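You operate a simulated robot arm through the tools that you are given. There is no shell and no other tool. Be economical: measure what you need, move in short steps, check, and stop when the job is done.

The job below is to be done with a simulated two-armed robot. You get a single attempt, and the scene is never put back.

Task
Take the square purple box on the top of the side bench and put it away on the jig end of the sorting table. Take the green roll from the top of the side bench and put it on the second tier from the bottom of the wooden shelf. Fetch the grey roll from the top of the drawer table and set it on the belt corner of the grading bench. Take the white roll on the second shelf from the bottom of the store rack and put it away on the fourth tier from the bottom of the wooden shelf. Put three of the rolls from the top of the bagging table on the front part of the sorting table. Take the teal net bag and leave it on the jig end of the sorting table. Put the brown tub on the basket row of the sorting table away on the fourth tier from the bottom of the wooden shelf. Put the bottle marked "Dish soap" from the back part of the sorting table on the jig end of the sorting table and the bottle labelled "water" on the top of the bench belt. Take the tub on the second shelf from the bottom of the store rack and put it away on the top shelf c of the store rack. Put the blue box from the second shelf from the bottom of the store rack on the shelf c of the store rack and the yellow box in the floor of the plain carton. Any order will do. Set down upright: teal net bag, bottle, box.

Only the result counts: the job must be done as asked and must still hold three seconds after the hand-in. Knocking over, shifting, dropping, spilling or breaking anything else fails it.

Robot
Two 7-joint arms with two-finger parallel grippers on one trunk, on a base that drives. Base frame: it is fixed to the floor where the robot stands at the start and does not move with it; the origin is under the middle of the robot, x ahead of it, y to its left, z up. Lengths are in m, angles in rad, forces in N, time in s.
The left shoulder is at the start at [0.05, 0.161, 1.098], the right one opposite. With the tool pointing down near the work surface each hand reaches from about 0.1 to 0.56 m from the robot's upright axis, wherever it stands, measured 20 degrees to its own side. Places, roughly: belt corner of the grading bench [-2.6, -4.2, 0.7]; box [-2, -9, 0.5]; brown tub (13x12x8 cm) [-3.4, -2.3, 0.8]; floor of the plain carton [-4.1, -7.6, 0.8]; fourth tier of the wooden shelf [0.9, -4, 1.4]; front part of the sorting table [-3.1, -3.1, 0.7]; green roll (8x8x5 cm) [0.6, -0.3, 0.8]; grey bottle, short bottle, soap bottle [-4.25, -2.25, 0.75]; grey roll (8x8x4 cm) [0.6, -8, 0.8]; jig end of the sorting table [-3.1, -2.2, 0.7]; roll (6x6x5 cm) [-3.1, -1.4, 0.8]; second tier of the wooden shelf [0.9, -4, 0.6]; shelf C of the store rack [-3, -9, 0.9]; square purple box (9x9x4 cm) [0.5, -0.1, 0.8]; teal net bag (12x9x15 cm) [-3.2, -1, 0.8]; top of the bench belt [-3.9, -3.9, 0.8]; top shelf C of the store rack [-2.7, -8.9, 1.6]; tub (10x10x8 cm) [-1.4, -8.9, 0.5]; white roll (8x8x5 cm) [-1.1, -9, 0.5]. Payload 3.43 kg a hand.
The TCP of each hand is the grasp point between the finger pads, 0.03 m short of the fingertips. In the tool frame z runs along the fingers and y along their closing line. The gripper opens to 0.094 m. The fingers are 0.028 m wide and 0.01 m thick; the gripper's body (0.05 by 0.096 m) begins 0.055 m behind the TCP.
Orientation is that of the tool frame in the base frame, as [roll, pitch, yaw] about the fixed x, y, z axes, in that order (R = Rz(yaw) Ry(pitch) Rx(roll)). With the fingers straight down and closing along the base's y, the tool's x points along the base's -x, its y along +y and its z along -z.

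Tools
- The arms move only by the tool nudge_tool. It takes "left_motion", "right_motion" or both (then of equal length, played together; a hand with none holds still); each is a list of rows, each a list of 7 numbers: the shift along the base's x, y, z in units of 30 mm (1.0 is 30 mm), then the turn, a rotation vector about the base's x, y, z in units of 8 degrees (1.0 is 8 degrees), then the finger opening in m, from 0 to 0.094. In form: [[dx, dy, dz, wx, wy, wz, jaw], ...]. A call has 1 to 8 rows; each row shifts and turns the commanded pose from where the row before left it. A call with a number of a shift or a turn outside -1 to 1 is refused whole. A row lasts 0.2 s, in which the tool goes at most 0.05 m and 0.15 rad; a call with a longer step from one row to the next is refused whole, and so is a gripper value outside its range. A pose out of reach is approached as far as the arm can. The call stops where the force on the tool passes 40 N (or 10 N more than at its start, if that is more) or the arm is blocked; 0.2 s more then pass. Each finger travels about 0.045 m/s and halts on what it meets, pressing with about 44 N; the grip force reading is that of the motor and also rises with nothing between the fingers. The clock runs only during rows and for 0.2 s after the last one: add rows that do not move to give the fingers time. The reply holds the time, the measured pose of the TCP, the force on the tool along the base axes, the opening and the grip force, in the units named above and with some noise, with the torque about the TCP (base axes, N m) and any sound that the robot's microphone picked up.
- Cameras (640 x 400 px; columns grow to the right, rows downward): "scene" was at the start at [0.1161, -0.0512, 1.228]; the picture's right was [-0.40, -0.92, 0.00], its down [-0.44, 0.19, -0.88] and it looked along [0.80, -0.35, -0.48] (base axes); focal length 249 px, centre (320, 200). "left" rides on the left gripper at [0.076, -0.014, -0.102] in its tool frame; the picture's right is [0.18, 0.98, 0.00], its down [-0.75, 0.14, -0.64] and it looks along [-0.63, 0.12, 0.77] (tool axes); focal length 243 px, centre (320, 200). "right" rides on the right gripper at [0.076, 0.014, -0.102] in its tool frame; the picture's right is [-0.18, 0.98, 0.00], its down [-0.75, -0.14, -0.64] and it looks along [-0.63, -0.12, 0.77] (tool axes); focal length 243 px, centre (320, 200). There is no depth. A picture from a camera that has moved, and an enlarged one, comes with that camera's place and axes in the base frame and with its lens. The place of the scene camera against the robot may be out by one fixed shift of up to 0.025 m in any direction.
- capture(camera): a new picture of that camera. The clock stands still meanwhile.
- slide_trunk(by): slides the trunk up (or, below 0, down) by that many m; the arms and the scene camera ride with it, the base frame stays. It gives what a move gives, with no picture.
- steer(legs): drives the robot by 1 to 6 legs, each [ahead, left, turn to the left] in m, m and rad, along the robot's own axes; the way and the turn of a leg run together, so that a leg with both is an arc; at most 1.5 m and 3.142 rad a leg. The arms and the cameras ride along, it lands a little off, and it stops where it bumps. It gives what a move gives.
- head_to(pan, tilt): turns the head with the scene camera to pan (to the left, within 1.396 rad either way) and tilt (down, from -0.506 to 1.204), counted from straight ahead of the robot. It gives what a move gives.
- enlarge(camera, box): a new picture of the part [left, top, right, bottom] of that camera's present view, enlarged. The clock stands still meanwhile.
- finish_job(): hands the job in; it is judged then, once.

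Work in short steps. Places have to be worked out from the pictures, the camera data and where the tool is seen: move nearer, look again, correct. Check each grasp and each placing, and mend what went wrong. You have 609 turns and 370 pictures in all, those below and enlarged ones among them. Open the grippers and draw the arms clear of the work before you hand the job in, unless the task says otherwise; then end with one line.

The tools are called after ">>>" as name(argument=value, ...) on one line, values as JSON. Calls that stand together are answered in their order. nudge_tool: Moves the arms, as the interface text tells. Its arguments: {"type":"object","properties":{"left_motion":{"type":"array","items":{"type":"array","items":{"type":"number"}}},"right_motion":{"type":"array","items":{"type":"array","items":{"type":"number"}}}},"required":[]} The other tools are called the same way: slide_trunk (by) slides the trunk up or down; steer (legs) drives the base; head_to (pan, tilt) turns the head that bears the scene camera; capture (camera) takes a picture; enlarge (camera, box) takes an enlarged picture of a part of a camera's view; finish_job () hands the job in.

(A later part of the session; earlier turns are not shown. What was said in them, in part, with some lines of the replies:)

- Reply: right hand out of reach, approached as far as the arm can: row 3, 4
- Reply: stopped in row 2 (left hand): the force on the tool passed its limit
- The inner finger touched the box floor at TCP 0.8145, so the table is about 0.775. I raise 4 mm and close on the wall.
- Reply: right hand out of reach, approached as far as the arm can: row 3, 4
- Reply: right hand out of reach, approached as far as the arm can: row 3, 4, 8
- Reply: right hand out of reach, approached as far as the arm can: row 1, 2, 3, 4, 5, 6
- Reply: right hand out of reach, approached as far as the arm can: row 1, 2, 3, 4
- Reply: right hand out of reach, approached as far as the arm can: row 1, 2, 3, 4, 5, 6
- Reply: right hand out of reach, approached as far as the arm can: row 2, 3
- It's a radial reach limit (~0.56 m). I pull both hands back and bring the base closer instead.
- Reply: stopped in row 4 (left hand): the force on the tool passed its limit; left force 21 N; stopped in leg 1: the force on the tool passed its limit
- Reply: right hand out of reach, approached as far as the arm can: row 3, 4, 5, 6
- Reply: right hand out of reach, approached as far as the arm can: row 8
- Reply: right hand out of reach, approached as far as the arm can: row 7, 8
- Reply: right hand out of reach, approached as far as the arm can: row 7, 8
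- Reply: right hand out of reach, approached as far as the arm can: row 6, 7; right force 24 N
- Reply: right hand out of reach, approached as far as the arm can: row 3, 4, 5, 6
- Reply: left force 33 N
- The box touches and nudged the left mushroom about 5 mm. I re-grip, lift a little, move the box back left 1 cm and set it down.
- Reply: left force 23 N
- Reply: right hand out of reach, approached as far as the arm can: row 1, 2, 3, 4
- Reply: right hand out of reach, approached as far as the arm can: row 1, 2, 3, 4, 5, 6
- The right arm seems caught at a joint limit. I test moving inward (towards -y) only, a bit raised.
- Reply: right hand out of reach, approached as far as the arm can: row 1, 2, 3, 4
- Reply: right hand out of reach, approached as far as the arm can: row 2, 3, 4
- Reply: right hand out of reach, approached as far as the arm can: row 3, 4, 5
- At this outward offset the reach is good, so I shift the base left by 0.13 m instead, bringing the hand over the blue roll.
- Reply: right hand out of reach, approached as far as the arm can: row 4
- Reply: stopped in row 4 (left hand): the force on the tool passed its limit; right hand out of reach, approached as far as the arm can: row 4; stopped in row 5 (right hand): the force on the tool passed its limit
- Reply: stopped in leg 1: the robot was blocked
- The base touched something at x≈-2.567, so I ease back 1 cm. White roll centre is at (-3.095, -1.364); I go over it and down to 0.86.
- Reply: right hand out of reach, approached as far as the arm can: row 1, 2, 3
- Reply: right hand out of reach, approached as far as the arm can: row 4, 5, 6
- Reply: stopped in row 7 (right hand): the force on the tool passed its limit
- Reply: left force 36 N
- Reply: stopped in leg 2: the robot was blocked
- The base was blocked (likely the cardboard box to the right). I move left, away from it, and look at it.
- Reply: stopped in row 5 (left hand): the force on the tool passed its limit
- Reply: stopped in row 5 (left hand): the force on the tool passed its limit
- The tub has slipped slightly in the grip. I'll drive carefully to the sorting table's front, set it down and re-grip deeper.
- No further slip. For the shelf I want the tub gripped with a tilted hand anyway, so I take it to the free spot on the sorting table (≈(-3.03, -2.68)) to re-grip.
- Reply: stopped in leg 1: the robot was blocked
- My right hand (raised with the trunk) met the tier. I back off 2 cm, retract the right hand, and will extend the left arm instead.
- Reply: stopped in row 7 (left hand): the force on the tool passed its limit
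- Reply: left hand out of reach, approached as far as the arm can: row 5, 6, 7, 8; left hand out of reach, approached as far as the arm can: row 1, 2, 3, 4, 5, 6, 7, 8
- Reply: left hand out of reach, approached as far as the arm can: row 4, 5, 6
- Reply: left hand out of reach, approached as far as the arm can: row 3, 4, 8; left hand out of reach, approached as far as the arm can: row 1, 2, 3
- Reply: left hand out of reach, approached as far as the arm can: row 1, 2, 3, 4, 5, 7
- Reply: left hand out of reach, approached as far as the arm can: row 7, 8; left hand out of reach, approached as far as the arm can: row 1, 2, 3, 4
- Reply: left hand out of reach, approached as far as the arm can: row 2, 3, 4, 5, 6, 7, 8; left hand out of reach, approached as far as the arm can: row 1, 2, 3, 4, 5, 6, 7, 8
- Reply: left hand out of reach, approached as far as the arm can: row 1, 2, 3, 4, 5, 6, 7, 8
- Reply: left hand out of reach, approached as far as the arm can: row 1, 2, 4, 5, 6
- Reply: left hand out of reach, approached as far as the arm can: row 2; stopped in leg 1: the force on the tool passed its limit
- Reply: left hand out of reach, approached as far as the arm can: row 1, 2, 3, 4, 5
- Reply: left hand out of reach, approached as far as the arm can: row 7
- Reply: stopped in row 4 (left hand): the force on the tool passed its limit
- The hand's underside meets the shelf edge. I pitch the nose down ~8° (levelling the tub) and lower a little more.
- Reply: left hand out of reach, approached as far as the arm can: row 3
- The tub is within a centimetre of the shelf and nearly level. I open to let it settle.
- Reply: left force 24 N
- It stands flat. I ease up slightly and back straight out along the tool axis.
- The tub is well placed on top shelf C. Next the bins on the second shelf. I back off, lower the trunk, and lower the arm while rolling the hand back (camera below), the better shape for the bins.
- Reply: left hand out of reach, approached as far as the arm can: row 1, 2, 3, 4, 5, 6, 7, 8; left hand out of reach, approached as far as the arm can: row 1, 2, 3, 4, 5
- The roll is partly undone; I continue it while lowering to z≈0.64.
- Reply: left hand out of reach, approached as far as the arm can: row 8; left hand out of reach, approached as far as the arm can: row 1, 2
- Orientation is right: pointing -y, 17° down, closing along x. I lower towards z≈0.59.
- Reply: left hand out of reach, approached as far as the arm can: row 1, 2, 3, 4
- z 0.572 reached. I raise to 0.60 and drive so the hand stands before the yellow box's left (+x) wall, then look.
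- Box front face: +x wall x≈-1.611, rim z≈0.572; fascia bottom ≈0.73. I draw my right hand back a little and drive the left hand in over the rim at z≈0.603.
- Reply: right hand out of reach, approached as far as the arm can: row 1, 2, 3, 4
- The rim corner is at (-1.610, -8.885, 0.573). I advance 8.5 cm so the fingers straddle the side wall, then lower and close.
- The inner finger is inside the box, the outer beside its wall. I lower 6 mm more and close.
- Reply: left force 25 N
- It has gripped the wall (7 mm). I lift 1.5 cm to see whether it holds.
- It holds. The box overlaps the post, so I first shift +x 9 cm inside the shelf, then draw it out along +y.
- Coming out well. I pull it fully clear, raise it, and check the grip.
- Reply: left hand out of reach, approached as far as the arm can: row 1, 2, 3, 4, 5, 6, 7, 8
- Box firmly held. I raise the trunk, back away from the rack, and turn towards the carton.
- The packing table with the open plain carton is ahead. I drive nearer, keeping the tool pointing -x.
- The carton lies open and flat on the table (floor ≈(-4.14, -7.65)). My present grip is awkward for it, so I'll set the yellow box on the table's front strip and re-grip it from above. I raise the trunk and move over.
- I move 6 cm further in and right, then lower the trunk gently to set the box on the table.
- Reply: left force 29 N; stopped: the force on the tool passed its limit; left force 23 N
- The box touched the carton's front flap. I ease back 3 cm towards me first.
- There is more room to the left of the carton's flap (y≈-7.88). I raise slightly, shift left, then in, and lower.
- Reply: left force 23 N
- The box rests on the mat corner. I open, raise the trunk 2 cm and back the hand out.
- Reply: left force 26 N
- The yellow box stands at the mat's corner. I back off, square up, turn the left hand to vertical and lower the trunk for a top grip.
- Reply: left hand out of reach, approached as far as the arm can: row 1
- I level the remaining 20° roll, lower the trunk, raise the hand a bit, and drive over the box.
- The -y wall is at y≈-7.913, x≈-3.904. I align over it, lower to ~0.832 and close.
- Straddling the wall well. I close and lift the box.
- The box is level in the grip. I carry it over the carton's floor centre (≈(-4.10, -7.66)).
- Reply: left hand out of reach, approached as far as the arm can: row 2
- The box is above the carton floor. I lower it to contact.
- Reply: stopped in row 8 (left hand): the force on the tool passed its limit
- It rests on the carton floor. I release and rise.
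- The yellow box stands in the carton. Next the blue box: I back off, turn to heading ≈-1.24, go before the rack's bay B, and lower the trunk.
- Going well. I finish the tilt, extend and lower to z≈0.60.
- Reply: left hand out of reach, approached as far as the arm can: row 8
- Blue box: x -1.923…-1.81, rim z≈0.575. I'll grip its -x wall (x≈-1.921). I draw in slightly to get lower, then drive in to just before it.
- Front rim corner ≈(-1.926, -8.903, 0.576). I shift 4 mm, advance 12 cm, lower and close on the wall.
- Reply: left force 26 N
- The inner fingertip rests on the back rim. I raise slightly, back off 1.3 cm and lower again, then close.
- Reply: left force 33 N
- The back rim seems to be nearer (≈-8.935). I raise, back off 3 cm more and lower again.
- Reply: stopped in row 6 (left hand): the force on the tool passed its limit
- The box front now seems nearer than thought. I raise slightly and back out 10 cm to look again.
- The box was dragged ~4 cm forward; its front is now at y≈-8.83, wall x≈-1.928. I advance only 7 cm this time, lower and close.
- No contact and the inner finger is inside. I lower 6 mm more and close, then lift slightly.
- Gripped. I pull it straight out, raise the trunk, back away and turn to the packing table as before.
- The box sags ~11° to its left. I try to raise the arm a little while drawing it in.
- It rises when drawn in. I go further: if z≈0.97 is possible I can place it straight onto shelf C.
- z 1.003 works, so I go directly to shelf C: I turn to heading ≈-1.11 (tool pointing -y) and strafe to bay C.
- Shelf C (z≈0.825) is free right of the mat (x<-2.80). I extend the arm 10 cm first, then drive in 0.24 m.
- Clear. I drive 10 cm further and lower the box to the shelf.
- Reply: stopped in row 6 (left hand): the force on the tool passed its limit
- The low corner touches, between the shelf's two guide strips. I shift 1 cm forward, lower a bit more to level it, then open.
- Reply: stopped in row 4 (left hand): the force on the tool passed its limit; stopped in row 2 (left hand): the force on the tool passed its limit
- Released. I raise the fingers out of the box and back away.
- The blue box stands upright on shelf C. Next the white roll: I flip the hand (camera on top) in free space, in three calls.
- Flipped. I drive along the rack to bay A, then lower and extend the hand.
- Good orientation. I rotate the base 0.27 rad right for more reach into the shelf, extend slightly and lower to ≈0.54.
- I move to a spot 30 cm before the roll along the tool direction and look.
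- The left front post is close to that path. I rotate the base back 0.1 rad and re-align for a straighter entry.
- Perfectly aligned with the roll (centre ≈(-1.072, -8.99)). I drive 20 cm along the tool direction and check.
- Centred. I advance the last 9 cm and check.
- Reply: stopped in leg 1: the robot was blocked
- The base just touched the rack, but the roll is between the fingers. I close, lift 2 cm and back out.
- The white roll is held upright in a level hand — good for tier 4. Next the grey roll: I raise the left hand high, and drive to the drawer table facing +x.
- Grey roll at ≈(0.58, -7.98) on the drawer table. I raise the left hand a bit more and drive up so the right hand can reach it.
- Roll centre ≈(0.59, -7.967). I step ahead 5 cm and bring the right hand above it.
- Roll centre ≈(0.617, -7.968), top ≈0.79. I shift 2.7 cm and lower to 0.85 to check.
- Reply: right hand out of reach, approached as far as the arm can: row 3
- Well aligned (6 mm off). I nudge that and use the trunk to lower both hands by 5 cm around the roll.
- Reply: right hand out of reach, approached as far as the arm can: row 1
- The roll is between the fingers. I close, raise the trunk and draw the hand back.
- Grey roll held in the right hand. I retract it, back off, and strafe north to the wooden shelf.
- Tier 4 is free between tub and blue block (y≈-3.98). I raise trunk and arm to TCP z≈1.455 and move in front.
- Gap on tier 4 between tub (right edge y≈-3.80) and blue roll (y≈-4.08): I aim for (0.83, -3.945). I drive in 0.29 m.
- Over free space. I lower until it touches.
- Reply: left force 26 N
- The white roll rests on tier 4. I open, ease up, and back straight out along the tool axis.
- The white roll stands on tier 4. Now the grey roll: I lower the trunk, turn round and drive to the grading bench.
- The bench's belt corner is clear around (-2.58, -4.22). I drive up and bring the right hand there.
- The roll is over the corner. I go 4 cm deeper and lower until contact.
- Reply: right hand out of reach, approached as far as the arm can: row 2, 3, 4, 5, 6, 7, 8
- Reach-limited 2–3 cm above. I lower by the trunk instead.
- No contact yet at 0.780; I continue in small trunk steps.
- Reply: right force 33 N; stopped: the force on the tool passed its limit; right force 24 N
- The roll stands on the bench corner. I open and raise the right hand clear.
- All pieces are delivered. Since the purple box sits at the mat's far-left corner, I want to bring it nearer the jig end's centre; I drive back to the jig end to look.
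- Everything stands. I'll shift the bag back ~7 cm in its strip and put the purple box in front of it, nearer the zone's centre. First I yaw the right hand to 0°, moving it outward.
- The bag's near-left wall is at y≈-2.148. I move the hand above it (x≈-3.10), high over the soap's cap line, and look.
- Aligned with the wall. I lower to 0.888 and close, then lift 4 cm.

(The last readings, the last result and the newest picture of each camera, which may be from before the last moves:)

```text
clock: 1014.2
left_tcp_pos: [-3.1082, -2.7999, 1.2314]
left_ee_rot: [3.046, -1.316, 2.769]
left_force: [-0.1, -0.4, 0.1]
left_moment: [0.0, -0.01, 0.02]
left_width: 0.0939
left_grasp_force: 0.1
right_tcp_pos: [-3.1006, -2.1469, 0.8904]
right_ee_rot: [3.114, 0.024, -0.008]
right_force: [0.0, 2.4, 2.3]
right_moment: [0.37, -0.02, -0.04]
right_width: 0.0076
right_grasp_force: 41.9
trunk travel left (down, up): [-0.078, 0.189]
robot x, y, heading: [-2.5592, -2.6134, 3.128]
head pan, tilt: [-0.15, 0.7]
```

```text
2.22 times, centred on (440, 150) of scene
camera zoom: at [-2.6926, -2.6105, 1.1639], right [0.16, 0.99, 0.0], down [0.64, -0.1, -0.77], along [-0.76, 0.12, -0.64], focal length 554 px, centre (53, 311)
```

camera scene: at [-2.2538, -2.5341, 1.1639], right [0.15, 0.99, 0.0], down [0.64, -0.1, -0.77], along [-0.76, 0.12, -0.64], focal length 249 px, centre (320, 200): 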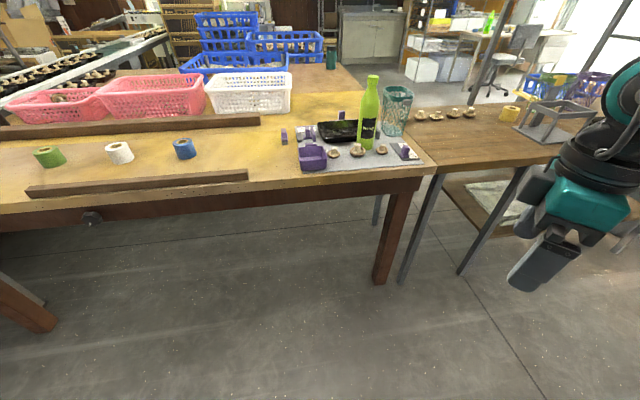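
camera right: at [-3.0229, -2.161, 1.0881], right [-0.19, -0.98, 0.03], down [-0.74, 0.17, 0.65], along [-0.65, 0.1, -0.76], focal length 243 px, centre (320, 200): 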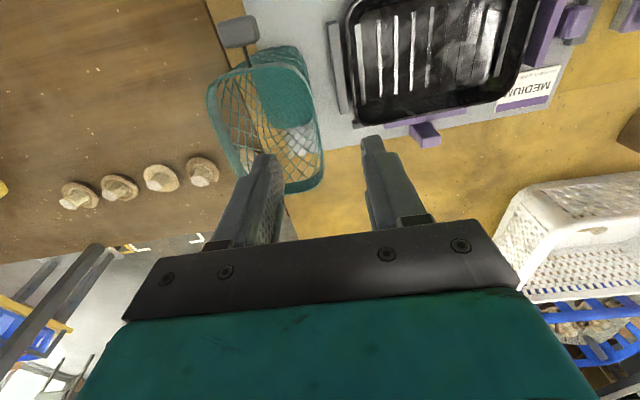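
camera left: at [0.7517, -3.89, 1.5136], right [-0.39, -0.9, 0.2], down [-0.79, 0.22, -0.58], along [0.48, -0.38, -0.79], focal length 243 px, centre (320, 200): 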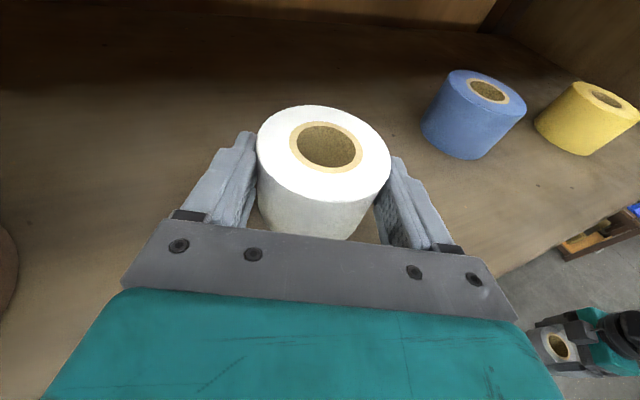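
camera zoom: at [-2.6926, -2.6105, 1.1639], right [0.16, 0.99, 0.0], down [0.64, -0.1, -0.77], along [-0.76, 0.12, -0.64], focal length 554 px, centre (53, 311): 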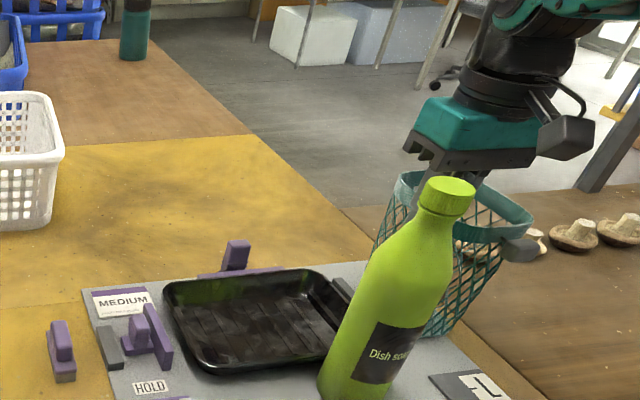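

Gripped. I lift 3.5 cm and carry the bag ~7.5 cm deeper, partly with the arm, partly with the base.

>>> nudge_tool(right_motion=[[0, 0, 0.6, 0, 0, 0, 0], [0, 0, 0.6, 0, 0, 0, 0], [-0.7, 0, 0, 0, 0, 0, 0], [-0.7, 0, 0, 0, 0, 0, 0], [0, 0, 0, 0, 0, 0, 0]])

>>> steer(legs=[[0.033, 0, 0]])

>>> capture(camera="right")

>>> enlarge(camera="scene", box=[320, 60, 560, 240])

```text
clock: 1015.4
left_tcp_pos: [-3.1067, -2.8001, 1.232]
left_ee_rot: [3.046, -1.317, 2.768]
left_force: [0.2, -0.3, -0.7]
left_moment: [0.01, -0.04, 0.01]
left_width: 0.0941
left_grasp_force: 0.1
right_tcp_pos: [-3.1395, -2.1472, 0.9249]
right_ee_rot: [3.114, 0.024, -0.007]
right_force: [0.2, 0.0, 0.2]
right_moment: [-0.06, 0.0, 0.01]
right_width: 0.0073
right_grasp_force: 41.2
right hand out of reach, approached as far as the arm can: row 4
trunk travel left (down, up): [-0.078, 0.189]
robot x, y, heading: [-2.5606, -2.6103, 3.134]
head pan, tilt: [-0.15, 0.7]
```

```text
clock: 1016.3
left_tcp_pos: [-3.14, -2.7991, 1.2314]
left_ee_rot: [3.046, -1.316, 2.768]
left_force: [0.3, -0.3, -0.7]
left_moment: [-0.01, 0.0, 0.0]
left_width: 0.0942
left_grasp_force: 0.0
right_tcp_pos: [-3.1734, -2.1463, 0.9254]
right_ee_rot: [3.115, 0.024, -0.008]
right_force: [-1.0, -0.2, -0.9]
right_moment: [-0.03, -0.03, -0.02]
right_width: 0.0076
right_grasp_force: 41.1
trunk travel left (down, up): [-0.078, 0.189]
robot x, y, heading: [-2.5959, -2.6115, 3.129]
head pan, tilt: [-0.15, 0.7]
```

```text
102 pictures are left
camera right: at [-3.0942, -2.1601, 1.0251], right [-0.19, -0.98, 0.03], down [-0.74, 0.16, 0.66], along [-0.65, 0.1, -0.75], focal length 243 px, centre (320, 200)
```

right: 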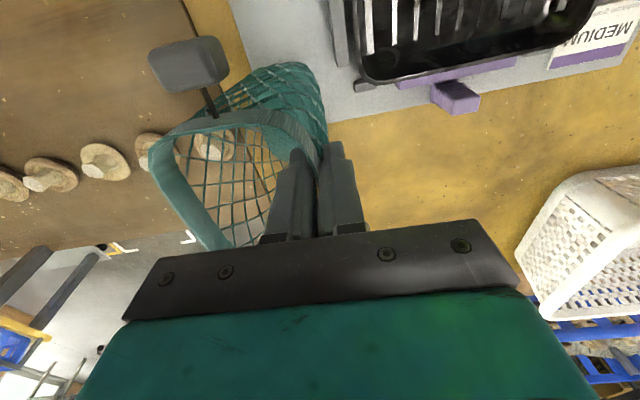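

```text
2.22 times, centred on (440, 150) of scene
camera zoom: at [-2.726, -2.61, 1.1637], right [0.16, 0.99, 0.0], down [0.64, -0.1, -0.76], along [-0.75, 0.12, -0.64], focal length 554 px, centre (53, 311)
```

zoom: 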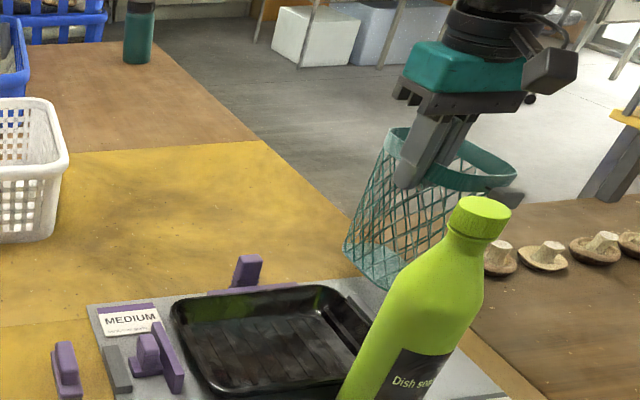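

The bag is over its new place. I lower it to contact and release.

>>> nudge_tool(right_motion=[[0, 0, -0.5, 0, 0, 0, 0], [0, 0, -0.3, 0, 0, 0, 0], [0, 0, -0.2, 0, 0, 0, 0], [0, 0, -0.15, 0, 0, 0, 0], [0, 0, -0.15, 0, 0, 0, 0], [0, 0, -0.1, 0, 0, 0, 0]])

>>> nudge_tool(right_motion=[[0, 0, 0, 0, 0, 0, 0.04], [0, 0, 0, 0, 0, 0, 0.04], [0, 0, 0, 0, 0, 0, 0.04], [0, 0, 0.6, 0, 0, 0, 0.04], [0, 0, 0.9, 0, 0, 0, 0.04], [0, 0, 0.9, 0, 0, 0, 0.04], [0, 0, 0.9, 0, 0, 0, 0.04]])

>>> enlarge(camera="scene", box=[320, 60, 560, 240])

>>> capture(camera="right")

```text
clock: 1017.7
left_tcp_pos: [-3.1375, -2.8032, 1.2347]
left_ee_rot: [3.038, -1.319, 2.779]
left_force: [-0.3, 0.2, 0.1]
left_moment: [-0.02, 0.03, -0.01]
left_width: 0.0938
left_grasp_force: 0.1
right_tcp_pos: [-3.1685, -2.1531, 0.8922]
right_ee_rot: [3.114, 0.038, -0.004]
right_force: [-2.2, -12.0, 28.5]
right_moment: [0.13, -0.57, -0.25]
right_width: 0.0076
right_grasp_force: 41.9
right hand out of reach, approached as far as the arm can: row 2
trunk travel left (down, up): [-0.078, 0.189]
robot x, y, heading: [-2.5926, -2.6124, 3.13]
head pan, tilt: [-0.15, 0.7]
```

```text
clock: 1019.3
left_tcp_pos: [-3.1413, -2.7991, 1.2322]
left_ee_rot: [3.046, -1.315, 2.769]
left_force: [0.2, -0.1, 0.3]
left_moment: [0.03, 0.01, 0.0]
left_width: 0.0941
left_grasp_force: 0.0
right_tcp_pos: [-3.1685, -2.1474, 0.9845]
right_ee_rot: [3.114, 0.024, -0.006]
right_force: [-1.2, 0.6, -0.9]
right_moment: [-0.01, -0.01, -0.02]
right_width: 0.0399
right_grasp_force: 0.0
trunk travel left (down, up): [-0.078, 0.189]
robot x, y, heading: [-2.5936, -2.6129, 3.129]
head pan, tilt: [-0.15, 0.7]
```

```text
2.22 times, centred on (440, 150) of scene
camera zoom: at [-2.7255, -2.6101, 1.1638], right [0.16, 0.99, 0.0], down [0.64, -0.1, -0.77], along [-0.76, 0.12, -0.64], focal length 554 px, centre (53, 311)
```

zoom: 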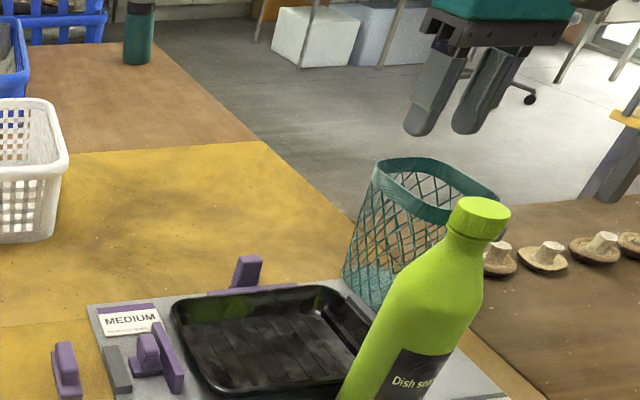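

```text
99 pictures are left
camera right: at [-3.0901, -2.1612, 1.0836], right [-0.19, -0.98, 0.03], down [-0.74, 0.16, 0.66], along [-0.65, 0.1, -0.75], focal length 243 px, centre (320, 200)
```

right: 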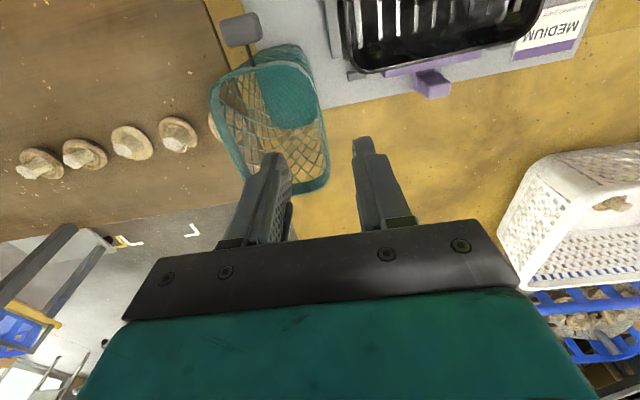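

The bag stands upright further back. I raise and withdraw the right hand, yaw it 90°, and go to the purple box's front wall.

>>> nudge_tool(right_motion=[[0, 0, 0.9, 0, 0, 0, 0.05], [0.5, 0, 0.9, 0, 0, 0, 0.05], [1, 0, 0, 0, 0, 0, 0.05], [1, 0, 0, 0, 0, 0, 0.05], [1, 0, 0, 0, 0, 0, 0.05], [1, 0, 0, 0, 0, 0, 0.05], [1, 0, 0, 0, 0, 0, 0.05], [1, 0, 0, 0, 0, 0, 0.05]])

>>> steer(legs=[[-0.15, 0, 0.01], [0, 0.17, 0]])

>>> nudge_tool(right_motion=[[0, 0, 0, 0, 0, 1, 0.05], [0, 0, 0, 0, 0, 1, 0.05], [0, 0, 0, 0, 0, 1, 0.05], [0, -0.3, 0, 0, 0, 1, 0.05], [0, -0.5, 0, 0, 0, 1, 0.05], [0, -0.5, 0, 0, 0, 1, 0.05], [0, -0.5, 0, 0, 0, 1, 0.05], [0, -0.5, 0, 0, 0, 1, 0.05]])

>>> nudge_tool(right_motion=[[0, -0.5, 0, 0, 0, 1, 0.05], [0, -0.5, 0, 0, 0, 1, 0.05], [0, -0.5, 0, 0, 0, 1, 0.05], [0, -0.5, 0, 0, 0, 0.3, 0.05]])

>>> head_to(pan=-0.3, tilt=0.7)

>>> capture(camera="scene")

```text
clock: 1021.1
left_tcp_pos: [-3.1404, -2.7997, 1.2327]
left_ee_rot: [3.046, -1.314, 2.769]
left_force: [-0.7, 0.7, 0.6]
left_moment: [-0.01, 0.03, 0.0]
left_width: 0.094
left_grasp_force: 0.0
right_tcp_pos: [-2.9728, -2.1479, 1.0366]
right_ee_rot: [3.113, 0.024, -0.008]
right_force: [-0.2, -0.5, 0.2]
right_moment: [0.01, 0.02, -0.03]
right_width: 0.0499
right_grasp_force: 0.2
trunk travel left (down, up): [-0.078, 0.189]
robot x, y, heading: [-2.5946, -2.6085, 3.131]
head pan, tilt: [-0.15, 0.7]
```

```text
clock: 1023.5
left_tcp_pos: [-2.9858, -2.978, 1.232]
left_ee_rot: [3.045, -1.316, 2.778]
left_force: [0.7, -0.2, -0.5]
left_moment: [0.02, 0.0, -0.01]
left_width: 0.0943
left_grasp_force: 0.1
right_tcp_pos: [-2.8254, -2.3219, 1.0368]
right_ee_rot: [3.114, 0.024, 0.003]
right_force: [0.4, -0.3, -0.6]
right_moment: [-0.02, 0.0, -0.02]
right_width: 0.05
right_grasp_force: 0.0
trunk travel left (down, up): [-0.078, 0.189]
robot x, y, heading: [-2.4429, -2.7829, 3.138]
head pan, tilt: [-0.15, 0.7]
```

```text
clock: 1025.3
left_tcp_pos: [-2.9848, -2.9759, 1.232]
left_ee_rot: [3.046, -1.317, 2.778]
left_force: [0.1, 0.8, 0.2]
left_moment: [0.0, 0.02, 0.01]
left_width: 0.094
left_grasp_force: 0.0
right_tcp_pos: [-2.827, -2.3908, 1.0371]
right_ee_rot: [3.115, 0.025, 1.123]
right_force: [-0.1, -0.6, 1.0]
right_moment: [-0.01, 0.03, -0.05]
right_width: 0.0501
right_grasp_force: 0.0
trunk travel left (down, up): [-0.078, 0.189]
robot x, y, heading: [-2.44, -2.7772, 3.145]
head pan, tilt: [-0.15, 0.7]
```

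```text
clock: 1026.3
left_tcp_pos: [-2.9843, -2.976, 1.2325]
left_ee_rot: [3.046, -1.315, 2.779]
left_force: [0.2, 0.5, -0.2]
left_moment: [-0.02, -0.02, 0.03]
left_width: 0.0941
left_grasp_force: 0.1
right_tcp_pos: [-2.8257, -2.4518, 1.0361]
right_ee_rot: [3.113, 0.024, 1.583]
right_force: [-0.6, 0.6, 0.2]
right_moment: [0.02, 0.0, 0.02]
right_width: 0.0497
right_grasp_force: 0.0
trunk travel left (down, up): [-0.078, 0.189]
robot x, y, heading: [-2.4435, -2.7801, 3.145]
head pan, tilt: [-0.15, 0.7]
```

```text
clock: 1027.0
left_tcp_pos: [-2.9853, -2.9753, 1.2319]
left_ee_rot: [3.047, -1.315, 2.779]
left_force: [-0.2, 0.6, 0.4]
left_moment: [0.0, 0.0, 0.0]
left_width: 0.0939
left_grasp_force: 0.1
right_tcp_pos: [-2.8246, -2.4525, 1.0375]
right_ee_rot: [3.114, 0.026, 1.581]
right_force: [0.5, -0.3, 0.5]
right_moment: [0.01, 0.0, 0.02]
right_width: 0.0501
right_grasp_force: 0.1
trunk travel left (down, up): [-0.078, 0.189]
robot x, y, heading: [-2.4411, -2.7807, 3.142]
head pan, tilt: [-0.3, 0.7]
```

```text
98 pictures are left
camera scene: at [-2.5699, -2.7697, 1.1638], right [0.3, 0.96, 0.0], down [0.62, -0.19, -0.76], along [-0.73, 0.23, -0.64], focal length 249 px, centre (320, 200)
```

scene: 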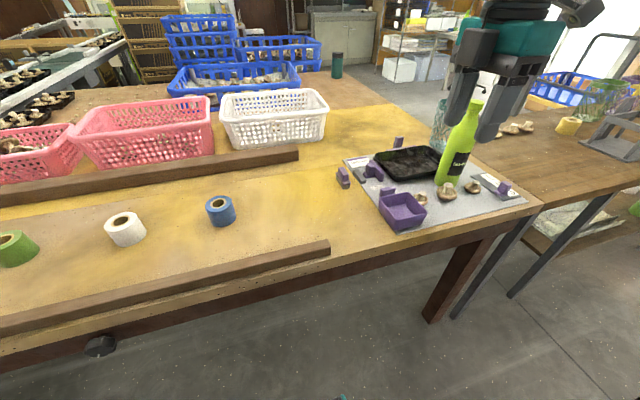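

I look with the right hand's camera at the purple box.

>>> capture(camera="right")

```text
97 pictures are left
camera right: at [-2.8146, -2.374, 1.1364], right [0.98, -0.17, 0.03], down [-0.15, -0.74, 0.66], along [-0.09, -0.65, -0.75], focal length 243 px, centre (320, 200)
```

right: 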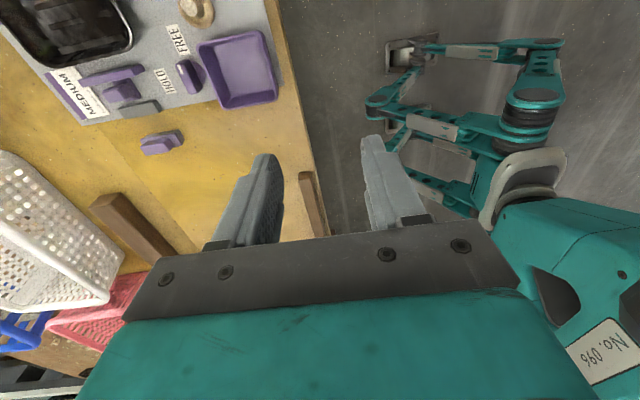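

The box measures x -2.88…-2.963, y -2.40…-2.48. I move over the middle of its front wall (-2.882, -2.441) and lower to 0.85.

>>> nudge_tool(right_motion=[[-0.64, 0.13, -0.6, 0, 0, 0, 0.05], [-0.64, 0.13, -0.6, 0, 0, 0, 0.05], [-0.64, 0.12, -0.6, 0, 0, 0, 0.05], [0, 0, -0.9, 0, 0, 0, 0.05], [0, 0, -0.9, 0, 0, 0, 0.05], [0, 0, -0.9, 0, 0, 0, 0.05], [0, 0, -0.9, 0, 0, 0, 0.05], [0, 0, -0.8, 0, 0, 0, 0.05]])

>>> capture(camera="right")

```text
clock: 1028.8
left_tcp_pos: [-2.9852, -2.9744, 1.2326]
left_ee_rot: [3.047, -1.316, 2.777]
left_force: [-0.5, 0.3, -0.4]
left_moment: [-0.01, -0.02, 0.0]
left_width: 0.0939
left_grasp_force: 0.1
right_tcp_pos: [-2.8814, -2.4392, 0.8504]
right_ee_rot: [3.113, 0.024, 1.579]
right_force: [-0.2, -1.1, -0.4]
right_moment: [-0.03, -0.04, 0.03]
right_width: 0.0501
right_grasp_force: 0.1
trunk travel left (down, up): [-0.078, 0.189]
robot x, y, heading: [-2.4407, -2.7788, 3.143]
head pan, tilt: [-0.3, 0.7]
```

```text
96 pictures are left
camera right: at [-2.8705, -2.3609, 0.9498], right [0.98, -0.17, 0.03], down [-0.15, -0.74, 0.66], along [-0.09, -0.65, -0.75], focal length 243 px, centre (320, 200)
```

right: 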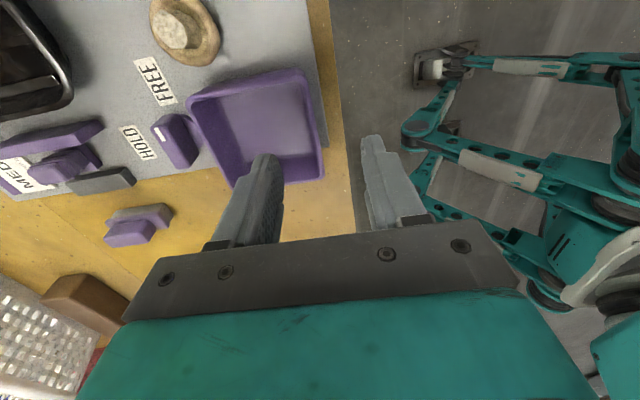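

The wall is ~5 mm deeper. I correct, lower to 0.787 and close, then lift.

>>> nudge_tool(right_motion=[[-0.17, 0, -0.5, 0, 0, 0, 0.05], [0, 0, -0.6, 0, 0, 0, 0.05], [0, 0, -0.6, 0, 0, 0, 0.05], [0, 0, -0.4, 0, 0, 0, 0.05], [0, 0, 0, 0, 0, 0, 0], [0, 0, 0, 0, 0, 0, 0], [0, 0, 0, 0, 0, 0, 0], [0, 0, 0, 0, 0, 0, 0]])

>>> capture(camera="right")

```text
clock: 1030.6
left_tcp_pos: [-2.985, -2.9753, 1.2322]
left_ee_rot: [3.048, -1.317, 2.777]
left_force: [1.2, -0.3, 1.1]
left_moment: [0.0, 0.03, -0.05]
left_width: 0.0941
left_grasp_force: 0.1
right_tcp_pos: [-2.8873, -2.4382, 0.7895]
right_ee_rot: [3.118, 0.024, 1.579]
right_force: [-0.1, 2.1, 9.7]
right_moment: [0.12, 0.77, -0.26]
right_width: 0.0063
right_grasp_force: 39.8
trunk travel left (down, up): [-0.078, 0.189]
robot x, y, heading: [-2.4413, -2.7767, 3.14]
head pan, tilt: [-0.3, 0.7]
```

```text
95 pictures are left
camera right: at [-2.8764, -2.362, 0.8887], right [0.98, -0.18, 0.03], down [-0.15, -0.74, 0.66], along [-0.09, -0.65, -0.75], focal length 243 px, centre (320, 200)
```

right: 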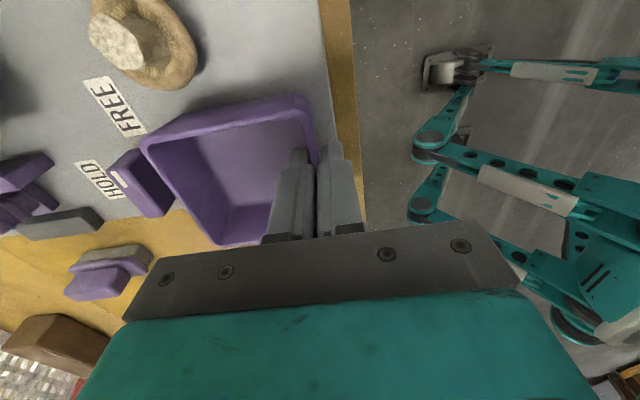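

Gripped. I lift it, pull it out in front of the table, drive right 0.32 m past the mushrooms and soap, and look.

>>> nudge_tool(right_motion=[[0, 0, 0.5, 0, 0, 0, 0], [0, 0, 0.8, 0, 0, 0, 0], [0, 0, 0.9, 0, 0, 0, 0], [0.3, 0, 0.9, 0, 0, 0, 0], [0.9, 0, 0.4, 0, 0, 0, 0], [0.9, 0, 0, 0, 0, 0, 0], [0.9, 0, 0, 0, 0, 0, 0], [0.9, 0, 0, 0, 0, 0, 0]])

>>> steer(legs=[[0, -0.32, 0], [0.09, 0, 0]])

>>> head_to(pan=-0.4, tilt=0.7)

>>> capture(camera="scene")

>>> capture(camera="right")

```text
clock: 1032.4
left_tcp_pos: [-2.9861, -2.9757, 1.231]
left_ee_rot: [3.047, -1.316, 2.779]
left_force: [-1.2, -0.1, 0.3]
left_moment: [-0.02, -0.01, 0.03]
left_width: 0.0938
left_grasp_force: 0.2
right_tcp_pos: [-2.7692, -2.4393, 0.8945]
right_ee_rot: [3.114, 0.023, 1.58]
right_force: [-0.1, 0.3, -0.7]
right_moment: [0.02, -0.01, 0.0]
right_width: 0.0031
right_grasp_force: 37.6
trunk travel left (down, up): [-0.078, 0.189]
robot x, y, heading: [-2.4447, -2.781, 3.144]
head pan, tilt: [-0.3, 0.7]
```

```text
clock: 1035.2
left_tcp_pos: [-3.0744, -2.6605, 1.2317]
left_ee_rot: [3.046, -1.315, 2.779]
left_force: [0.0, -0.1, -0.9]
left_moment: [0.02, 0.0, 0.02]
left_width: 0.0941
left_grasp_force: 0.1
right_tcp_pos: [-2.8602, -2.1227, 0.8939]
right_ee_rot: [3.113, 0.024, 1.581]
right_force: [-0.5, 0.3, -1.4]
right_moment: [-0.03, -0.02, 0.02]
right_width: 0.003
right_grasp_force: 37.8
trunk travel left (down, up): [-0.078, 0.189]
robot x, y, heading: [-2.5307, -2.46, -3.141]
head pan, tilt: [-0.3, 0.7]
```

```text
clock: 1035.9
left_tcp_pos: [-3.0745, -2.6609, 1.2321]
left_ee_rot: [3.047, -1.317, 2.779]
left_force: [-0.3, 0.7, 0.3]
left_moment: [0.0, 0.04, 0.0]
left_width: 0.0942
left_grasp_force: 0.1
right_tcp_pos: [-2.8603, -2.1234, 0.8933]
right_ee_rot: [3.114, 0.024, 1.582]
right_force: [0.2, -0.8, -1.0]
right_moment: [0.0, 0.0, -0.01]
right_width: 0.0029
right_grasp_force: 37.7
trunk travel left (down, up): [-0.078, 0.189]
robot x, y, heading: [-2.5297, -2.4639, -3.142]
head pan, tilt: [-0.4, 0.7]
```

```text
94 pictures are left
camera scene: at [-2.656, -2.4458, 1.1638], right [0.39, 0.92, 0.0], down [0.59, -0.25, -0.76], along [-0.71, 0.3, -0.64], focal length 249 px, centre (320, 200)
```

scene: 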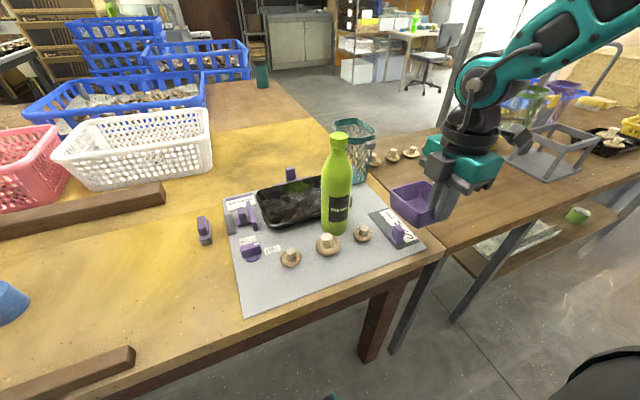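

```text
93 pictures are left
camera right: at [-2.8492, -2.046, 0.9934], right [0.98, -0.17, 0.03], down [-0.15, -0.74, 0.66], along [-0.09, -0.65, -0.75], focal length 243 px, centre (320, 200)
```

right: 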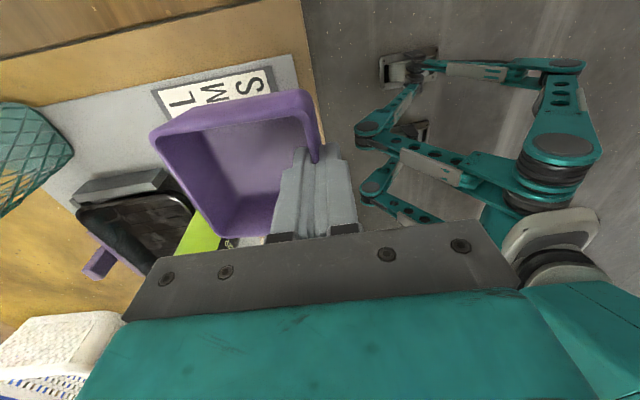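

The grip on the box has thinned, so I go straight to the target without delay: 17 cm in, then check.

>>> nudge_tool(right_motion=[[-0.8, 0.05, 0, 0, 0, 0, 0], [-0.9, 0.05, 0, 0, 0, 0, 0], [-0.9, 0.05, 0, 0, 0, 0, 0], [-0.9, 0, 0, 0, 0, 0, 0], [-0.9, 0, 0, 0, 0, 0, 0], [-0.9, 0, 0, 0, 0, 0, 0], [-0.3, 0, 0, 0, 0, 0, 0]])

>>> capture(camera="right")

>>> enlarge(camera="scene", box=[250, 110, 490, 280])

```text
clock: 1037.5
left_tcp_pos: [-3.0736, -2.6615, 1.2309]
left_ee_rot: [3.046, -1.317, 2.779]
left_force: [0.1, 0.0, -0.5]
left_moment: [0.03, -0.02, -0.01]
left_width: 0.0939
left_grasp_force: 0.0
right_tcp_pos: [-3.0288, -2.1186, 0.8922]
right_ee_rot: [3.114, 0.024, 1.581]
right_force: [-0.1, -0.3, -0.7]
right_moment: [0.01, -0.02, -0.03]
right_width: 0.0028
right_grasp_force: 37.5
trunk travel left (down, up): [-0.078, 0.189]
robot x, y, heading: [-2.5319, -2.4635, -3.139]
head pan, tilt: [-0.4, 0.7]
```

```text
92 pictures are left
camera right: at [-3.0185, -2.0416, 0.9924], right [0.98, -0.17, 0.03], down [-0.15, -0.74, 0.66], along [-0.09, -0.65, -0.75], focal length 243 px, centre (320, 200)
```

right: 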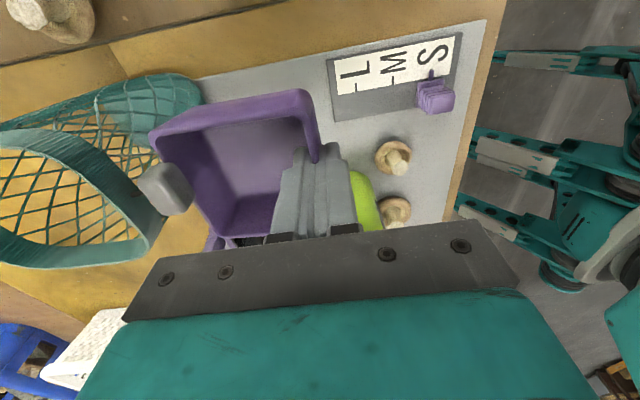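

```text
2.35 times, centred on (370, 195) of scene
camera zoom: at [-2.656, -2.4458, 1.1638], right [0.39, 0.92, 0.0], down [0.59, -0.25, -0.76], along [-0.7, 0.3, -0.64], focal length 586 px, centre (202, 212)
```

zoom: 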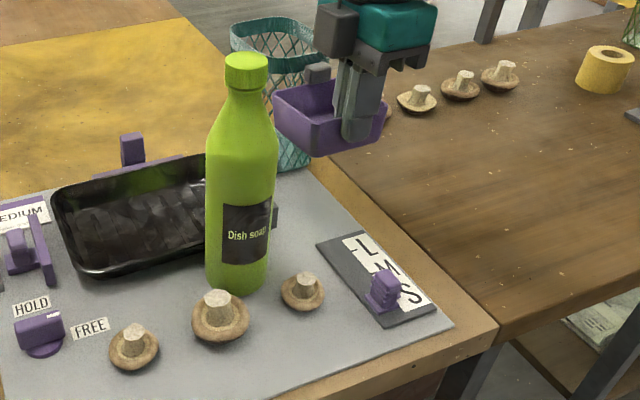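

The bag's knob overhangs slightly behind. I shift 2 cm forward, lower below the knob's height, then will slide back under it.

>>> nudge_tool(right_motion=[[0.7, 0, 0, 0, 0, 0, 0], [0, 0, -0.7, 0, 0, 0, 0], [0, 0, -0.7, 0, 0, 0, 0], [0, 0, -0.6, 0, 0, 0, 0]])

>>> capture(camera="right")

>>> enlarge(camera="scene", box=[250, 110, 490, 280])

```text
clock: 1038.5
left_tcp_pos: [-3.0743, -2.6602, 1.2325]
left_ee_rot: [3.049, -1.317, 2.779]
left_force: [1.1, -0.6, -0.5]
left_moment: [0.0, 0.05, 0.0]
left_width: 0.0939
left_grasp_force: 0.1
right_tcp_pos: [-3.0066, -2.1187, 0.8339]
right_ee_rot: [3.114, 0.023, 1.581]
right_force: [-0.9, 0.8, -1.0]
right_moment: [-0.01, -0.05, 0.03]
right_width: 0.0029
right_grasp_force: 37.5
trunk travel left (down, up): [-0.078, 0.189]
robot x, y, heading: [-2.5305, -2.4611, -3.14]
head pan, tilt: [-0.4, 0.7]
```

```text
90 pictures are left
camera right: at [-2.9966, -2.0415, 0.9329], right [0.98, -0.17, 0.03], down [-0.15, -0.74, 0.66], along [-0.09, -0.65, -0.75], focal length 243 px, centre (320, 200)
```

right: 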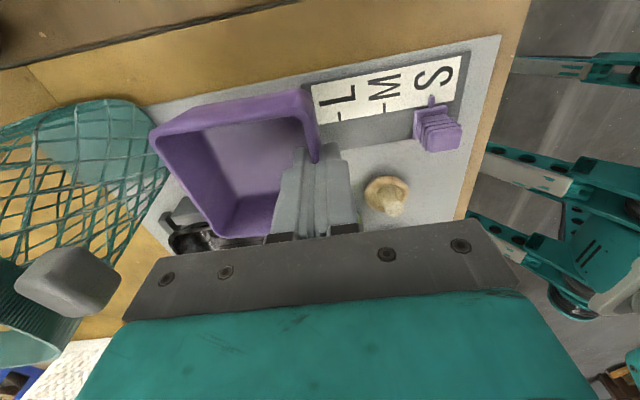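

```text
2.35 times, centred on (370, 195) of scene
camera zoom: at [-2.656, -2.4458, 1.1638], right [0.39, 0.92, 0.0], down [0.59, -0.25, -0.76], along [-0.7, 0.3, -0.64], focal length 586 px, centre (202, 212)
```

zoom: 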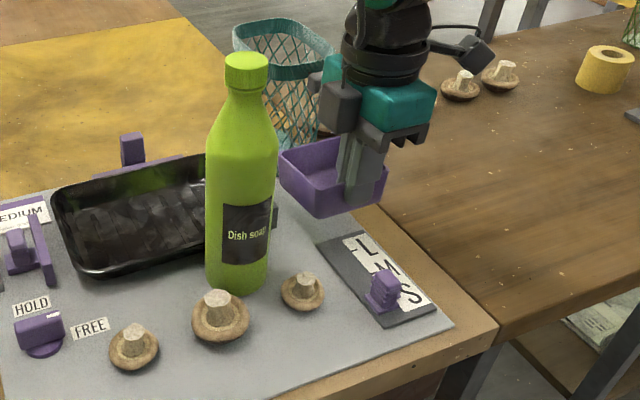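

The plate's back edge is at x≈-3.013. I shift 1.4 cm back so the box clears it (still ~1 cm from the knob) and lower gently to contact.

>>> nudge_tool(right_motion=[[-0.47, 0, 0, 0, 0, 0, 0], [0, 0, -0.3, 0, 0, 0, 0], [0, 0, -0.25, 0, 0, 0, 0], [0, 0, -0.2, 0, 0, 0, 0], [0, 0, -0.2, 0, 0, 0, 0], [0, 0, -0.15, 0, 0, 0, 0], [0, 0, -0.15, 0, 0, 0, 0]])

>>> capture(camera="right")

>>> enlarge(camera="scene", box=[250, 110, 490, 280])

```text
clock: 1040.1
left_tcp_pos: [-3.0732, -2.6603, 1.2338]
left_ee_rot: [3.048, -1.318, 2.778]
left_force: [-0.1, 0.0, 0.8]
left_moment: [-0.01, 0.0, 0.0]
left_width: 0.0937
left_grasp_force: 0.1
right_tcp_pos: [-3.0215, -2.1193, 0.7963]
right_ee_rot: [3.116, 0.025, 1.58]
right_force: [1.5, 0.5, 3.5]
right_moment: [-0.17, 0.28, 0.04]
right_width: 0.0028
right_grasp_force: 37.2
trunk travel left (down, up): [-0.078, 0.189]
robot x, y, heading: [-2.5266, -2.4653, -3.132]
head pan, tilt: [-0.4, 0.7]
```

```text
88 pictures are left
camera right: at [-3.0101, -2.0423, 0.8964], right [0.98, -0.17, 0.03], down [-0.15, -0.74, 0.66], along [-0.09, -0.65, -0.75], focal length 243 px, centre (320, 200)
```

right: 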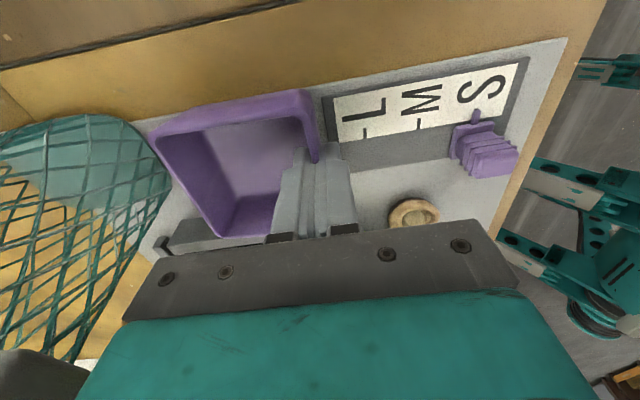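

```text
2.35 times, centred on (370, 195) of scene
camera zoom: at [-2.6555, -2.446, 1.164], right [0.39, 0.92, 0.0], down [0.59, -0.25, -0.77], along [-0.71, 0.3, -0.64], focal length 586 px, centre (202, 212)
```

zoom: 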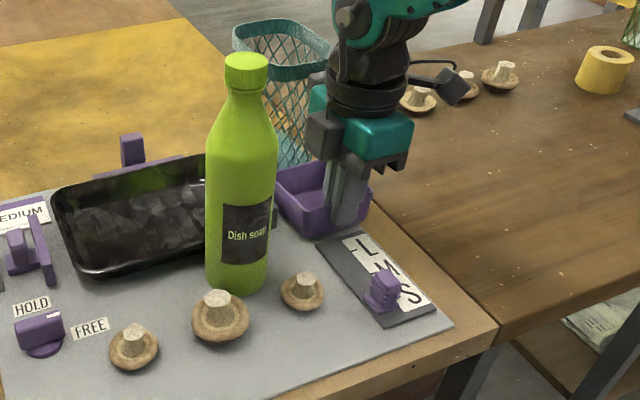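

The box stands on the mat between plate and bag. I open slightly and rise straight up.

>>> nudge_tool(right_motion=[[0, 0, -0.1, 0, 0, 0, 0], [0, 0, 0, 0, 0, 0, 0.03], [0, 0, 0, 0, 0, 0, 0.03], [0.1, 0, 0.4, 0, 0, 0, 0.03], [0.1, 0, 0.8, 0, 0, 0, 0.03], [0.1, 0, 0.9, 0, 0, 0, 0.03], [0.1, 0, 0.9, 0, 0, 0, 0.03], [0.1, 0, 0.9, 0, 0, 0, 0.03]])

>>> nudge_tool(right_motion=[[0.6, 0, 0.8, 0, 0, 0, 0.05], [1, 0, 0.5, 0, 0, 0, 0.05], [1, 0, 0, 0, 0, 0, 0.05], [1, 0, 0, 0, 0, 0, 0.05], [1, 0, 0, 0, 0, 0, 0.05], [1, 0, 0, 0, 0, 0, 0.05]])

>>> enlarge(camera="scene", box=[220, 110, 460, 290])

```text
clock: 1041.9
left_tcp_pos: [-3.0717, -2.6593, 1.2329]
left_ee_rot: [3.048, -1.314, 2.78]
left_force: [-0.7, 0.1, 0.3]
left_moment: [0.01, 0.02, 0.0]
left_width: 0.0941
left_grasp_force: 0.0
right_tcp_pos: [-3.0045, -2.1194, 0.9107]
right_ee_rot: [3.112, 0.025, 1.579]
right_force: [0.1, -0.3, 0.0]
right_moment: [0.01, 0.03, 0.04]
right_width: 0.0299
right_grasp_force: 0.0
trunk travel left (down, up): [-0.078, 0.189]
robot x, y, heading: [-2.5268, -2.4672, -3.137]
head pan, tilt: [-0.4, 0.7]
```

```text
clock: 1043.3
left_tcp_pos: [-3.0744, -2.6599, 1.2323]
left_ee_rot: [3.048, -1.317, 2.779]
left_force: [-0.1, -0.4, -1.0]
left_moment: [0.0, 0.0, 0.0]
left_width: 0.0939
left_grasp_force: 0.0
right_tcp_pos: [-2.8368, -2.1188, 0.9498]
right_ee_rot: [3.113, 0.024, 1.581]
right_force: [0.0, 0.5, 1.4]
right_moment: [0.01, -0.01, 0.02]
right_width: 0.05
right_grasp_force: 0.0
trunk travel left (down, up): [-0.078, 0.189]
robot x, y, heading: [-2.5294, -2.4649, -3.142]
head pan, tilt: [-0.4, 0.7]
```

```text
2.22 times, centred on (340, 200) of scene
camera zoom: at [-2.6556, -2.4458, 1.1639], right [0.39, 0.92, 0.0], down [0.59, -0.25, -0.77], along [-0.71, 0.3, -0.64], focal length 554 px, centre (276, 200)
```

zoom: 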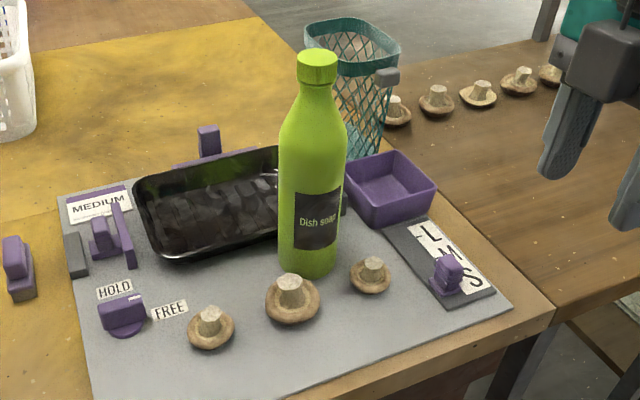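

All three stand upright at the jig end. I open both grippers and draw the arms and base clear.

>>> steer(legs=[[-0.6, 0, 0]])

>>> nudge_tool(left_motion=[[0, 0, 0, 0, 0, 0, 0.094], [0, 0, 0, 0, 0, 0, 0.094], [0, 0, 0, 0, 0, 0, 0.094]], right_motion=[[0, 0, 0, 0, 0, 0, 0.094], [0, 0, 0, 0, 0, 0, 0.094], [0, 0, 0, 0, 0, 0, 0.094]])

>>> head_to(pan=0.1, tilt=0.45)

>>> capture(camera="scene")

```text
clock: 1046.7
left_tcp_pos: [-2.4781, -2.661, 1.2323]
left_ee_rot: [3.048, -1.315, 2.786]
left_force: [0.0, 0.7, -0.3]
left_moment: [0.0, 0.02, 0.0]
left_width: 0.0938
left_grasp_force: 0.0
right_tcp_pos: [-2.2451, -2.1173, 0.9494]
right_ee_rot: [3.113, 0.023, 1.59]
right_force: [-0.1, -0.1, 1.0]
right_moment: [0.0, 0.0, 0.03]
right_width: 0.05
right_grasp_force: 0.1
trunk travel left (down, up): [-0.078, 0.189]
robot x, y, heading: [-1.9365, -2.4606, -3.141]
head pan, tilt: [-0.4, 0.7]
```

```text
clock: 1047.5
left_tcp_pos: [-2.4788, -2.6616, 1.2309]
left_ee_rot: [3.048, -1.314, 2.787]
left_force: [0.0, -0.9, 0.1]
left_moment: [0.01, 0.01, -0.04]
left_width: 0.0937
left_grasp_force: 0.0
right_tcp_pos: [-2.2459, -2.1175, 0.95]
right_ee_rot: [3.113, 0.025, 1.588]
right_force: [-0.4, -0.5, 0.1]
right_moment: [0.0, 0.01, 0.01]
right_width: 0.094
right_grasp_force: 0.1
trunk travel left (down, up): [-0.078, 0.189]
robot x, y, heading: [-1.937, -2.4606, -3.134]
head pan, tilt: [-0.4, 0.7]
```

```text
clock: 1048.4
left_tcp_pos: [-2.4783, -2.6609, 1.232]
left_ee_rot: [3.047, -1.316, 2.787]
left_force: [-0.3, 0.5, 0.3]
left_moment: [-0.01, 0.04, -0.01]
left_width: 0.094
left_grasp_force: 0.0
right_tcp_pos: [-2.2458, -2.1177, 0.9501]
right_ee_rot: [3.114, 0.026, 1.59]
right_force: [-0.1, -0.6, -0.1]
right_moment: [0.0, -0.02, 0.01]
right_width: 0.0942
right_grasp_force: 0.2
trunk travel left (down, up): [-0.078, 0.189]
robot x, y, heading: [-1.936, -2.4636, -3.13]
head pan, tilt: [0.099, 0.45]
```

```text
85 pictures are left
camera scene: at [-2.0751, -2.4859, 1.186], right [-0.11, 0.99, 0.0], down [0.43, 0.05, -0.9], along [-0.9, -0.1, -0.44], focal length 249 px, centre (320, 200)
```

scene: 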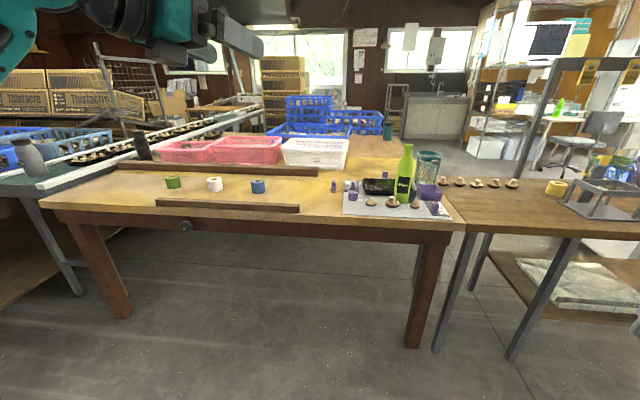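

Everything here is in order. I take one last look at the wooden shelf by turning round.

>>> steer(legs=[[-0.4, 0, 0], [0, 0, 2.6]])

>>> head_to(pan=0.05, tilt=0.05)

>>> enlarge(camera="scene", box=[200, 100, 440, 300])

```text
clock: 1057.0
left_tcp_pos: [-0.9694, -2.5826, 1.2327]
left_ee_rot: [3.048, -1.315, -0.931]
left_force: [-0.7, 0.0, 0.1]
left_moment: [-0.02, 0.05, -0.01]
left_width: 0.0939
left_grasp_force: 0.0
right_tcp_pos: [-1.46, -2.9139, 0.9488]
right_ee_rot: [3.112, 0.026, -2.127]
right_force: [-0.2, -0.4, -0.1]
right_moment: [0.0, 0.0, 0.01]
right_width: 0.0944
right_grasp_force: 0.1
trunk travel left (down, up): [-0.078, 0.189]
robot x, y, heading: [-1.5362, -2.4594, -0.567]
head pan, tilt: [0.099, 0.45]
```

```text
clock: 1057.8
left_tcp_pos: [-0.9697, -2.5833, 1.2325]
left_ee_rot: [3.048, -1.316, -0.932]
left_force: [-0.1, -0.3, 0.0]
left_moment: [0.04, 0.03, -0.01]
left_width: 0.0942
left_grasp_force: 0.1
right_tcp_pos: [-1.4611, -2.9141, 0.9492]
right_ee_rot: [3.114, 0.024, -2.128]
right_force: [-0.3, 0.2, 0.1]
right_moment: [0.04, -0.05, 0.0]
right_width: 0.094
right_grasp_force: 0.0
trunk travel left (down, up): [-0.078, 0.189]
robot x, y, heading: [-1.533, -2.4574, -0.564]
head pan, tilt: [0.051, 0.051]
```

```text
2.00 times, centred on (320, 200) of scene
camera zoom: at [-1.4279, -2.5386, 1.223], right [-0.49, -0.87, 0.0], down [-0.04, 0.03, -1.0], along [0.87, -0.49, -0.05], focal length 498 px, centre (320, 200)
```

zoom: 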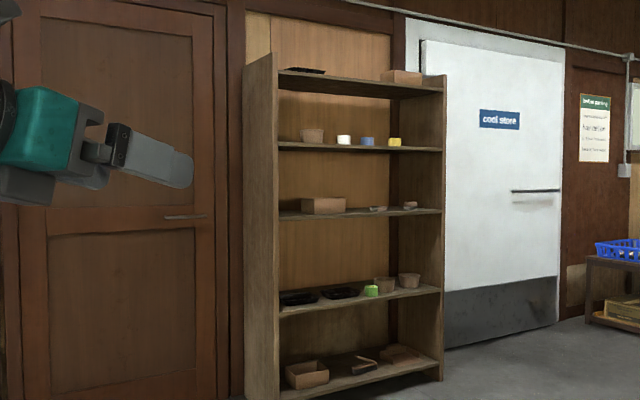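

The tub and white roll are on tier 4 and the green roll is on tier 2, all standing. The grippers are open and the arms are clear, so I hand the job in.

>>> finish_job()

```text
The job is handed in.
```

The job is handed in: all fourteen pieces are in their places, the boxes, bottles and net bag upright, and the grippers are open and clear. One jig-mat mushroom was nudged about 5 mm. The base was stopped by contact near the bagging table, the cardboard box and the rack, and my right hand touched a shelf board. I saw no sign of anything having moved there.
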